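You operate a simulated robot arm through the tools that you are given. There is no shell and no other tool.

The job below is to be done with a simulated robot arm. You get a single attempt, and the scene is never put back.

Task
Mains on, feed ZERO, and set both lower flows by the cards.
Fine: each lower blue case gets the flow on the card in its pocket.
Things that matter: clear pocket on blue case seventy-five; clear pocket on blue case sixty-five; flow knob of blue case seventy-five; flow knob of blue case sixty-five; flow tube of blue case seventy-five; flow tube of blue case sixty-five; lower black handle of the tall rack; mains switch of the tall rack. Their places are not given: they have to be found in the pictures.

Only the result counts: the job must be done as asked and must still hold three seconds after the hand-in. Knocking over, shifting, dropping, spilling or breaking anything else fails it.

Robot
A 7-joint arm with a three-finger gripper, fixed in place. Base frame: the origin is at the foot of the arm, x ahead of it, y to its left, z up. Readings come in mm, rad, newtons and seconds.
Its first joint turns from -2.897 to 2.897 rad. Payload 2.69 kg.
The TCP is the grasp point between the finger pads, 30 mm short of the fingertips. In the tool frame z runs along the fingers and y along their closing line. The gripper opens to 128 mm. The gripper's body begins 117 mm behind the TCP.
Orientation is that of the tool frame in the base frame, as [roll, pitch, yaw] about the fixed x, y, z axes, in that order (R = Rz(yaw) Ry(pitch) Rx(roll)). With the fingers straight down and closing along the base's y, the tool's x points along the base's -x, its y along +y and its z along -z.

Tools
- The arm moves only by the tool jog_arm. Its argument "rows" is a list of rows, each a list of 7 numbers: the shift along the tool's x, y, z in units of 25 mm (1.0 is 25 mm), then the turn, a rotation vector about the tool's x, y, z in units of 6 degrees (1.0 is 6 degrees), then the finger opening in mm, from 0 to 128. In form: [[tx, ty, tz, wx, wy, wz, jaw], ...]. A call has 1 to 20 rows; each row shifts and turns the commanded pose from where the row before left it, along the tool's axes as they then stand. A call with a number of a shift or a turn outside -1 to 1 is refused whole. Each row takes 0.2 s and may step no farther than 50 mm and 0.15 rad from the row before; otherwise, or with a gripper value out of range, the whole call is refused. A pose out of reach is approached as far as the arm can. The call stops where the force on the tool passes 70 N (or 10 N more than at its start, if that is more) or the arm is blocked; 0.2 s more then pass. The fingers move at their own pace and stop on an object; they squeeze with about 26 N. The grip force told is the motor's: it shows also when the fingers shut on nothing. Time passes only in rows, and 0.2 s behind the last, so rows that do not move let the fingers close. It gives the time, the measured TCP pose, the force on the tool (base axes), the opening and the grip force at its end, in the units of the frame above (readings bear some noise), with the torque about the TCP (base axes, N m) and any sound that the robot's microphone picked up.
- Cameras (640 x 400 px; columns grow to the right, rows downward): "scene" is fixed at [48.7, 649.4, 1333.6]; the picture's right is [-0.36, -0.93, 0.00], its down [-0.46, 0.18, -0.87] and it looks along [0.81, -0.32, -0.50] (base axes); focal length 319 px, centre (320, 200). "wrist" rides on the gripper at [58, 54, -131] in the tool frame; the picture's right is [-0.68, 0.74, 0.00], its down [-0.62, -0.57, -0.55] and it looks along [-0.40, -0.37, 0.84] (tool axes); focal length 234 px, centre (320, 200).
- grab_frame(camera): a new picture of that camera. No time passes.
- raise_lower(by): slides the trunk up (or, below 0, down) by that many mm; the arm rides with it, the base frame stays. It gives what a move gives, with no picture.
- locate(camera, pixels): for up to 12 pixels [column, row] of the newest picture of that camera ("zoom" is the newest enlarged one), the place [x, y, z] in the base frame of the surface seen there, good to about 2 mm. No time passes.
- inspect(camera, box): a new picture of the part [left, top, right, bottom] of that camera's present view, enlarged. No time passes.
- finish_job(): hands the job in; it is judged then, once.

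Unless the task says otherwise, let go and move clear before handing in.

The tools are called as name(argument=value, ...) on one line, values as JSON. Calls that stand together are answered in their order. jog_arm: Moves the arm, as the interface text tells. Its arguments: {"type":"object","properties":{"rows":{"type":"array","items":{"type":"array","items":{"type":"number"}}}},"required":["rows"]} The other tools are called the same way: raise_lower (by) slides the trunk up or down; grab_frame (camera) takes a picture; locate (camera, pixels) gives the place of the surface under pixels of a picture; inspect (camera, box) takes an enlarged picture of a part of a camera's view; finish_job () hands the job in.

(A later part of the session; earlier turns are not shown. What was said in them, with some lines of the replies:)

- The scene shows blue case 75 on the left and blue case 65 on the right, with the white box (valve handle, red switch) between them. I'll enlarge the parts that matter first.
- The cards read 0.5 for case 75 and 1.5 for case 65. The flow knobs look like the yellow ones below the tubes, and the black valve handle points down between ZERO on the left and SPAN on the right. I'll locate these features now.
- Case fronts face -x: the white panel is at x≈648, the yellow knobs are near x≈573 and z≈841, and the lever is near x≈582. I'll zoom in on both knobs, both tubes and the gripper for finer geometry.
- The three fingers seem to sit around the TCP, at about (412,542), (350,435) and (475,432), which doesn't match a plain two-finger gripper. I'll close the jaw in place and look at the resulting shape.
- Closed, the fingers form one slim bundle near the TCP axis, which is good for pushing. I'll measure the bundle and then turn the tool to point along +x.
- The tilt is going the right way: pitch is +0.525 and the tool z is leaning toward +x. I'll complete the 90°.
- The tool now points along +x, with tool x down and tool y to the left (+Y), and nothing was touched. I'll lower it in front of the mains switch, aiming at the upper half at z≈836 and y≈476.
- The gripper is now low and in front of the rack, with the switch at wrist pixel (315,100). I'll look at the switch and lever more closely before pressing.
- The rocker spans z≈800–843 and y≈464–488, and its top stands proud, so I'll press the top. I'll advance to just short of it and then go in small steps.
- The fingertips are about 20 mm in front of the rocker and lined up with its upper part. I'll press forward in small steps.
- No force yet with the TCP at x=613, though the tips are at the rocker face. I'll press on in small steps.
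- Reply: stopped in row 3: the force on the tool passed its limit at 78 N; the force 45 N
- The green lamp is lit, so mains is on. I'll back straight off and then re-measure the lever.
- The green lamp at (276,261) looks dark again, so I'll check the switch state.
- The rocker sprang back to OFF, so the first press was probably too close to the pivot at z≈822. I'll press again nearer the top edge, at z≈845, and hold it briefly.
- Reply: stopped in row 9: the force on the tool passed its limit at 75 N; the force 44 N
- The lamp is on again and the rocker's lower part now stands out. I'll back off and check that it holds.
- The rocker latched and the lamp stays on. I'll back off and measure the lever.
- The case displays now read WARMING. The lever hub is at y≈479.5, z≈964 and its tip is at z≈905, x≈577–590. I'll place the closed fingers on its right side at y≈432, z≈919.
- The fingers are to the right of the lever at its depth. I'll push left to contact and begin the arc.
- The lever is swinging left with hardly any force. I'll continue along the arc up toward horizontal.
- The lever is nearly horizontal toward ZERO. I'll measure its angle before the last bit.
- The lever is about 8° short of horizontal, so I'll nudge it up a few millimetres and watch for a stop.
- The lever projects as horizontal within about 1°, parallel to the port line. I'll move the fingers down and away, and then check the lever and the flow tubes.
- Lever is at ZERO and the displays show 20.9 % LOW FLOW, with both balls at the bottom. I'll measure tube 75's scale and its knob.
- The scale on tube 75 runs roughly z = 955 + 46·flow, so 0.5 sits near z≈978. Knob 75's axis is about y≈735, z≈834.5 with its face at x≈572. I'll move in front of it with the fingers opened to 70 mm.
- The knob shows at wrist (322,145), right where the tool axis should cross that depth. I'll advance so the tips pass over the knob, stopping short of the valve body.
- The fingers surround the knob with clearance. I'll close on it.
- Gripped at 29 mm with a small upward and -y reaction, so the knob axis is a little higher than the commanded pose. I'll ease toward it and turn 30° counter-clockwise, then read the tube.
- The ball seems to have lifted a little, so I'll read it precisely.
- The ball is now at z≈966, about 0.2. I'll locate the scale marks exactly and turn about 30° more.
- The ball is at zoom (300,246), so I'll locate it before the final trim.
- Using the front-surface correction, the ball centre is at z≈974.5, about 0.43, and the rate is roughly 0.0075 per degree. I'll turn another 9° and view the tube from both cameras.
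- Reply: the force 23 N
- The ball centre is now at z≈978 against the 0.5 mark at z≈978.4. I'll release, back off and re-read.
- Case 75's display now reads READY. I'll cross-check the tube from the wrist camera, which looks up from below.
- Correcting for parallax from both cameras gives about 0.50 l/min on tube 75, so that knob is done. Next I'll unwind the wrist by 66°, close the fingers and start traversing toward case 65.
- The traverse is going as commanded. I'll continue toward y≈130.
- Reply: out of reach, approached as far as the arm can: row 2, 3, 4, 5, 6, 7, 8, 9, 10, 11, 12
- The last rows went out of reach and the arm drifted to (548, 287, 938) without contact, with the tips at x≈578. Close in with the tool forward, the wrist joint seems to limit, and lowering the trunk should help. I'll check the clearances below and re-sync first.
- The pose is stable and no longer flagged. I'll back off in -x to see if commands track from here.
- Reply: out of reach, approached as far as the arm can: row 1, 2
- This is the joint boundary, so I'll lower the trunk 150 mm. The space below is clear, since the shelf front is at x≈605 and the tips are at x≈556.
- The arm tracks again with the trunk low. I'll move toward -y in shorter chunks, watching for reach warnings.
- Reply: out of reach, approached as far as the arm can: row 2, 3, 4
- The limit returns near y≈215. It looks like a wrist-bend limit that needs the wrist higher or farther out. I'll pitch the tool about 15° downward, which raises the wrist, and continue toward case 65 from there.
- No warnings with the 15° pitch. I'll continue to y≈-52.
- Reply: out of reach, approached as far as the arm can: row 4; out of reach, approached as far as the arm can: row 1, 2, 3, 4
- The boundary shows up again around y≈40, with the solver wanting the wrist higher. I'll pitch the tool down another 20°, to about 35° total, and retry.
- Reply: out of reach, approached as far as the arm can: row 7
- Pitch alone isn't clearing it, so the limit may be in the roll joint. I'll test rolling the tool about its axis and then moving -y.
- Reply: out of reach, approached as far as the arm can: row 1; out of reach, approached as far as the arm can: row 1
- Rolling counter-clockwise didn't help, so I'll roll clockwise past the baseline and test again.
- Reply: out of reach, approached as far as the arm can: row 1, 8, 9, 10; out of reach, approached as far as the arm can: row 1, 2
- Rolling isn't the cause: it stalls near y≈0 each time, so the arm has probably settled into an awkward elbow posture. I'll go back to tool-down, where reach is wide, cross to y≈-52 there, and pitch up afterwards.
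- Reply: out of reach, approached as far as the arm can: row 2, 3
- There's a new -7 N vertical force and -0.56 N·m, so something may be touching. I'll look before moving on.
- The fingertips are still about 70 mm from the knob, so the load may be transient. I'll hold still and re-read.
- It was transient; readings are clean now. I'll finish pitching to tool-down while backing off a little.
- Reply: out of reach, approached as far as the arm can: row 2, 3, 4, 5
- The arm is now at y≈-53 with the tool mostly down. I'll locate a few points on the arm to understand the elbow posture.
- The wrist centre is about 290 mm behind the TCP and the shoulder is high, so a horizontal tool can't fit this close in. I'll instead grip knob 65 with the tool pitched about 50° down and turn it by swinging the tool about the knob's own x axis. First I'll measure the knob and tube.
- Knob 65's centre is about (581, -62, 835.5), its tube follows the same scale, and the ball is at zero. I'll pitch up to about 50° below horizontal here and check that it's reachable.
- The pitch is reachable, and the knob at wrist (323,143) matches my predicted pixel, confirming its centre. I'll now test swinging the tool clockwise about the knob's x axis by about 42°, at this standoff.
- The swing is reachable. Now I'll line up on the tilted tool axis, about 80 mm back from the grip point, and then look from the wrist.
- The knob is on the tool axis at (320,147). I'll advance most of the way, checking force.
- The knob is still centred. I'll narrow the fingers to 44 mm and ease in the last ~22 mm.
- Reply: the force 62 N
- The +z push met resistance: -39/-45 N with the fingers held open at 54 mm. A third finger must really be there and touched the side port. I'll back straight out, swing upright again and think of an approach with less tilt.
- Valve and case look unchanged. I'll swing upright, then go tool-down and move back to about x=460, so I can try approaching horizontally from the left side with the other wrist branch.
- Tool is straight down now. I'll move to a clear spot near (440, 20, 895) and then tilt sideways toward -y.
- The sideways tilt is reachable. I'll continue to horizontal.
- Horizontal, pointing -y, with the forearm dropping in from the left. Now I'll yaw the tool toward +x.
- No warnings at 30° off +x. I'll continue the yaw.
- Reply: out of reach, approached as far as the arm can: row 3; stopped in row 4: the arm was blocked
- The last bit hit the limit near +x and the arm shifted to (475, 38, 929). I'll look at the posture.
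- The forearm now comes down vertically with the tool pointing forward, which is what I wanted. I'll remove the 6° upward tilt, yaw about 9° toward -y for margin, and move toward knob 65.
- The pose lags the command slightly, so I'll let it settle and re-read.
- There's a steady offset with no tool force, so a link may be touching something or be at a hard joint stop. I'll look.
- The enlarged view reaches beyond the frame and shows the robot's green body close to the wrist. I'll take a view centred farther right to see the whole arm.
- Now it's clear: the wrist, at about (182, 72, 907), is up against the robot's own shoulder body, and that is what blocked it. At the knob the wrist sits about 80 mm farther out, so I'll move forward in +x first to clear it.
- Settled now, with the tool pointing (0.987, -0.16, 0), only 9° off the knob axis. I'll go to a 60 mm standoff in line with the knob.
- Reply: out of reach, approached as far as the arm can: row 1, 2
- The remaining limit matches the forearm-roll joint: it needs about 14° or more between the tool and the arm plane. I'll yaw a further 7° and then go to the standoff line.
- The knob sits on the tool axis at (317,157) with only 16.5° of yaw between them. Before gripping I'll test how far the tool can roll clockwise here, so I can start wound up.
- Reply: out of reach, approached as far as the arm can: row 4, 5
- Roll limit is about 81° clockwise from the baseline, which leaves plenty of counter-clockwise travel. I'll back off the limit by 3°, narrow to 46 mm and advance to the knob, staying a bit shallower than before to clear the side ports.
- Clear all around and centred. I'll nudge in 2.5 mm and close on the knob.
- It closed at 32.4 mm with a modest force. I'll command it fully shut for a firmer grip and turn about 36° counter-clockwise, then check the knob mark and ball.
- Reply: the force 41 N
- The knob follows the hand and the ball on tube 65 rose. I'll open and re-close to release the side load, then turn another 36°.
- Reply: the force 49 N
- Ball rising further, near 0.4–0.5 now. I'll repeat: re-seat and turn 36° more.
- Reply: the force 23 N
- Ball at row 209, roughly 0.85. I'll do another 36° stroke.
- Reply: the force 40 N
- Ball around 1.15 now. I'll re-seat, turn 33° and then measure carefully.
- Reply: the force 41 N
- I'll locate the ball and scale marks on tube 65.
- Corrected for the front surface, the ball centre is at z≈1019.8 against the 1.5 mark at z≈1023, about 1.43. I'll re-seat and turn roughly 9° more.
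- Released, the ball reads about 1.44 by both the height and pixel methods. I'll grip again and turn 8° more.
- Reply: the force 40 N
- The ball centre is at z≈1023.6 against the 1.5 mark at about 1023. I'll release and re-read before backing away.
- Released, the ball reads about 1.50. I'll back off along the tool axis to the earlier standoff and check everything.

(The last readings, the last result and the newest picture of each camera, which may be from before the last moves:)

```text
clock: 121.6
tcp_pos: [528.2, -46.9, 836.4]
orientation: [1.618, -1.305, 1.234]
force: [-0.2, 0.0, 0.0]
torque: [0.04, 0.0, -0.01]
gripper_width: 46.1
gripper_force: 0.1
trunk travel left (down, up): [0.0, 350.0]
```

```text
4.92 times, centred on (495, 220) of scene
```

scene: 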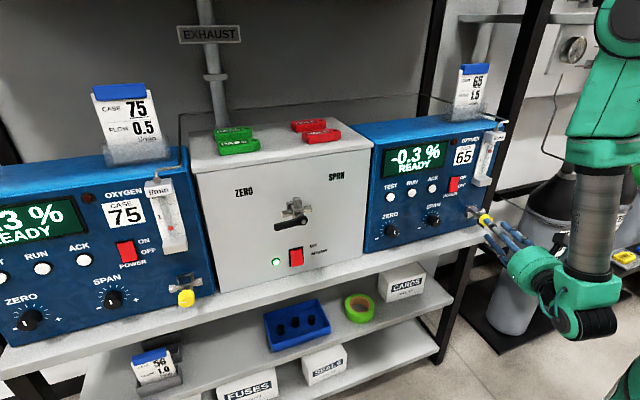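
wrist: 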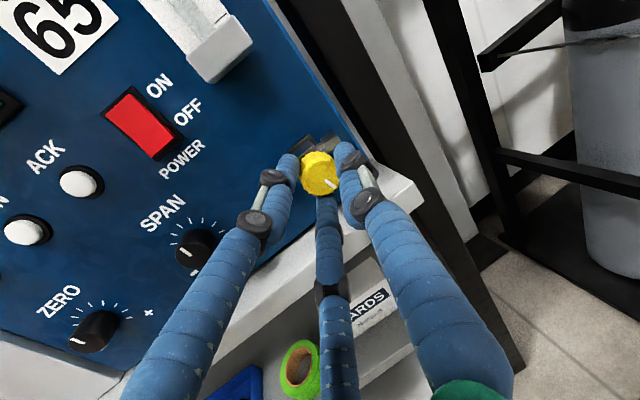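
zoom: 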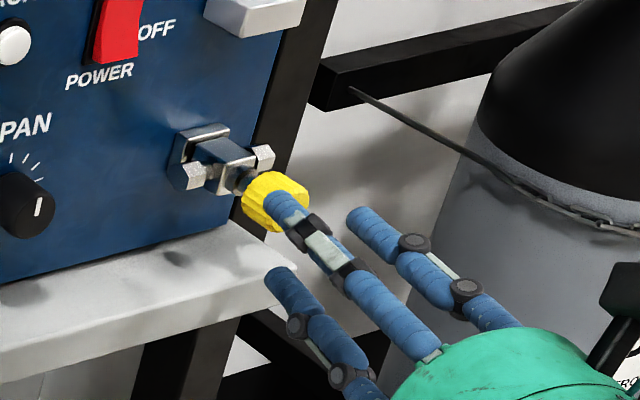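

Both displays now read READY (-0.3 %), with mains lit and the lever at ZERO. Ball 75 looks slightly lower (row 232 against 229.5), so I'll measure it more finely.

inspect(camera="scene", box=[164, 220, 180, 236])

locate(camera="zoom", pixels=[[290, 205], [300, 205], [310, 205], [300, 195], [300, 215], [295, 200], [305, 210], [295, 210], [305, 200], [300, 205], [290, 195], [310, 215]])

```text
16.00 times, centred on (172, 228) of scene
```

zoom: 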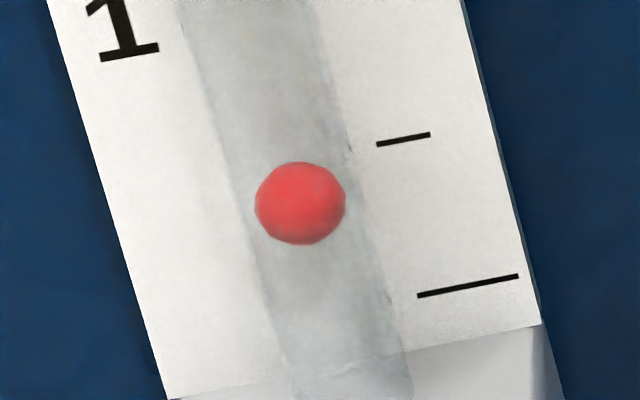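

```text
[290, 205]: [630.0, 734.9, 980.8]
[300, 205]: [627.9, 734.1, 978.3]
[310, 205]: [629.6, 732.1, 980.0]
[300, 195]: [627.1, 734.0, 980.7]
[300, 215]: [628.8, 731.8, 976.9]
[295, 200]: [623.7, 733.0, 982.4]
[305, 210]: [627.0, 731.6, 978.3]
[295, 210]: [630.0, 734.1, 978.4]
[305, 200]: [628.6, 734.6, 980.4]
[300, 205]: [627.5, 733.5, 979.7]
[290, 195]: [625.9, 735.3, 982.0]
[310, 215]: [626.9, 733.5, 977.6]
```

Tube 75 reads about 0.48–0.49 and tube 65 about 1.50. I'll wait a few seconds to confirm nothing is drifting.

jog_arm(rows=[[0, 0, 0, 0, 0, 0, 46], [0, 0, 0, 0, 0, 0, 46], [0, 0, 0, 0, 0, 0, 46], [0, 0, 0, 0, 0, 0, 46], [0, 0, 0, 0, 0, 0, 46], [0, 0, 0, 0, 0, 0, 46], [0, 0, 0, 0, 0, 0, 46], [0, 0, 0, 0, 0, 0, 46], [0, 0, 0, 0, 0, 0, 46], [0, 0, 0, 0, 0, 0, 46], [0, 0, 0, 0, 0, 0, 46], [0, 0, 0, 0, 0, 0, 46], [0, 0, 0, 0, 0, 0, 46], [0, 0, 0, 0, 0, 0, 46], [0, 0, 0, 0, 0, 0, 46]])

inspect(camera="scene", box=[164, 220, 180, 236])

inspect(camera="scene", box=[484, 140, 496, 150])

grab_frame(camera="scene")

```text
clock: 124.8
tcp_pos: [527.8, -47.8, 836.8]
orientation: [1.621, -1.304, 1.234]
force: [-0.6, 0.1, -0.3]
torque: [0.0, 0.01, 0.01]
gripper_width: 46.1
gripper_force: 0.0
trunk travel left (down, up): [0.0, 350.0]
```

```text
16.00 times, centred on (172, 228) of scene
```

zoom: 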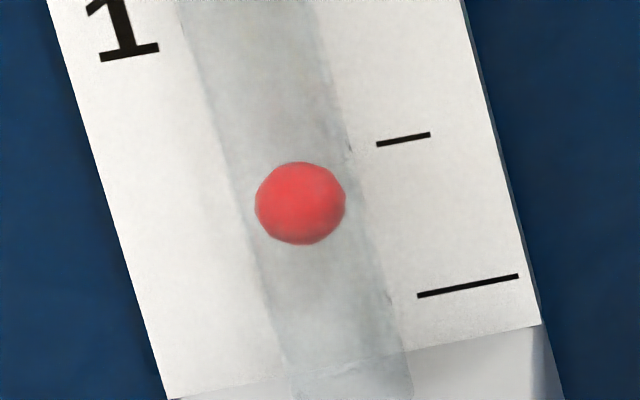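

```text
16.00 times, centred on (490, 145) of scene
```

zoom: 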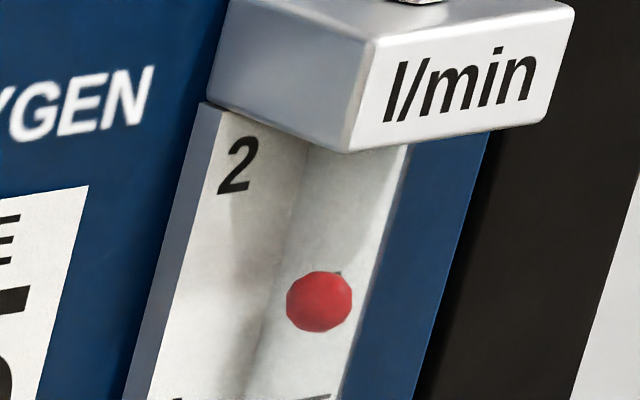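

```text
taken
```

scene: 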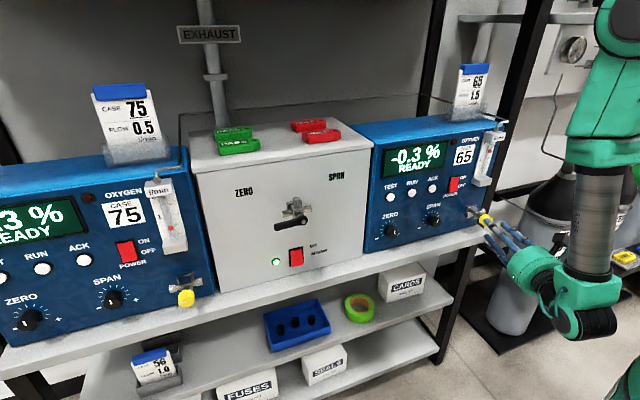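

Both flows are steady at about 0.49 and 1.50 l/min, matching cards 0.5 and 1.5 as closely as I can read them. Mains is lit, the lever is at ZERO, both cases read READY and the fingertips are about 14 mm clear of the knob. Handing in.

finish_job()

```text
The job is handed in.
```

I handed the job in with mains on, the feed at ZERO, and both lower flows set to their cards. I don't have the judging result.

| Item | Asked | At hand-in |
|---|---|---|
| Mains switch | On | Latched on, green lamp lit |
| Lower black handle | ZERO | Horizontal, pointing to ZERO |
| Case 75 flow | 0.5 l/min | About 0.48–0.49 l/min |
| Case 65 flow | 1.5 l/min | About 1.50 l/min |

- **Readings:** Both flow-tube balls held still over a 3-second check before hand-in, and both cases show READY. The flow figures are my readings from the pictures, good to about 0.02 l/min.
- **Case 75 drift:** It was at about 0.50 when I released its knob and dropped slightly after I opened case 65. I left it there because the difference was about as small as I could read.
- **Contact:** On one tilted approach to case 65's knob, a finger pressed on something, most likely the valve's side port, with about 60 N. I backed out, and the valve and case looked unchanged in the pictures. Nothing was knocked over or dropped.
- **Mains switch:** The first press sprang back; the second one latched.

The arm has let go and its fingertips are about 14 mm clear of case 65's knob.
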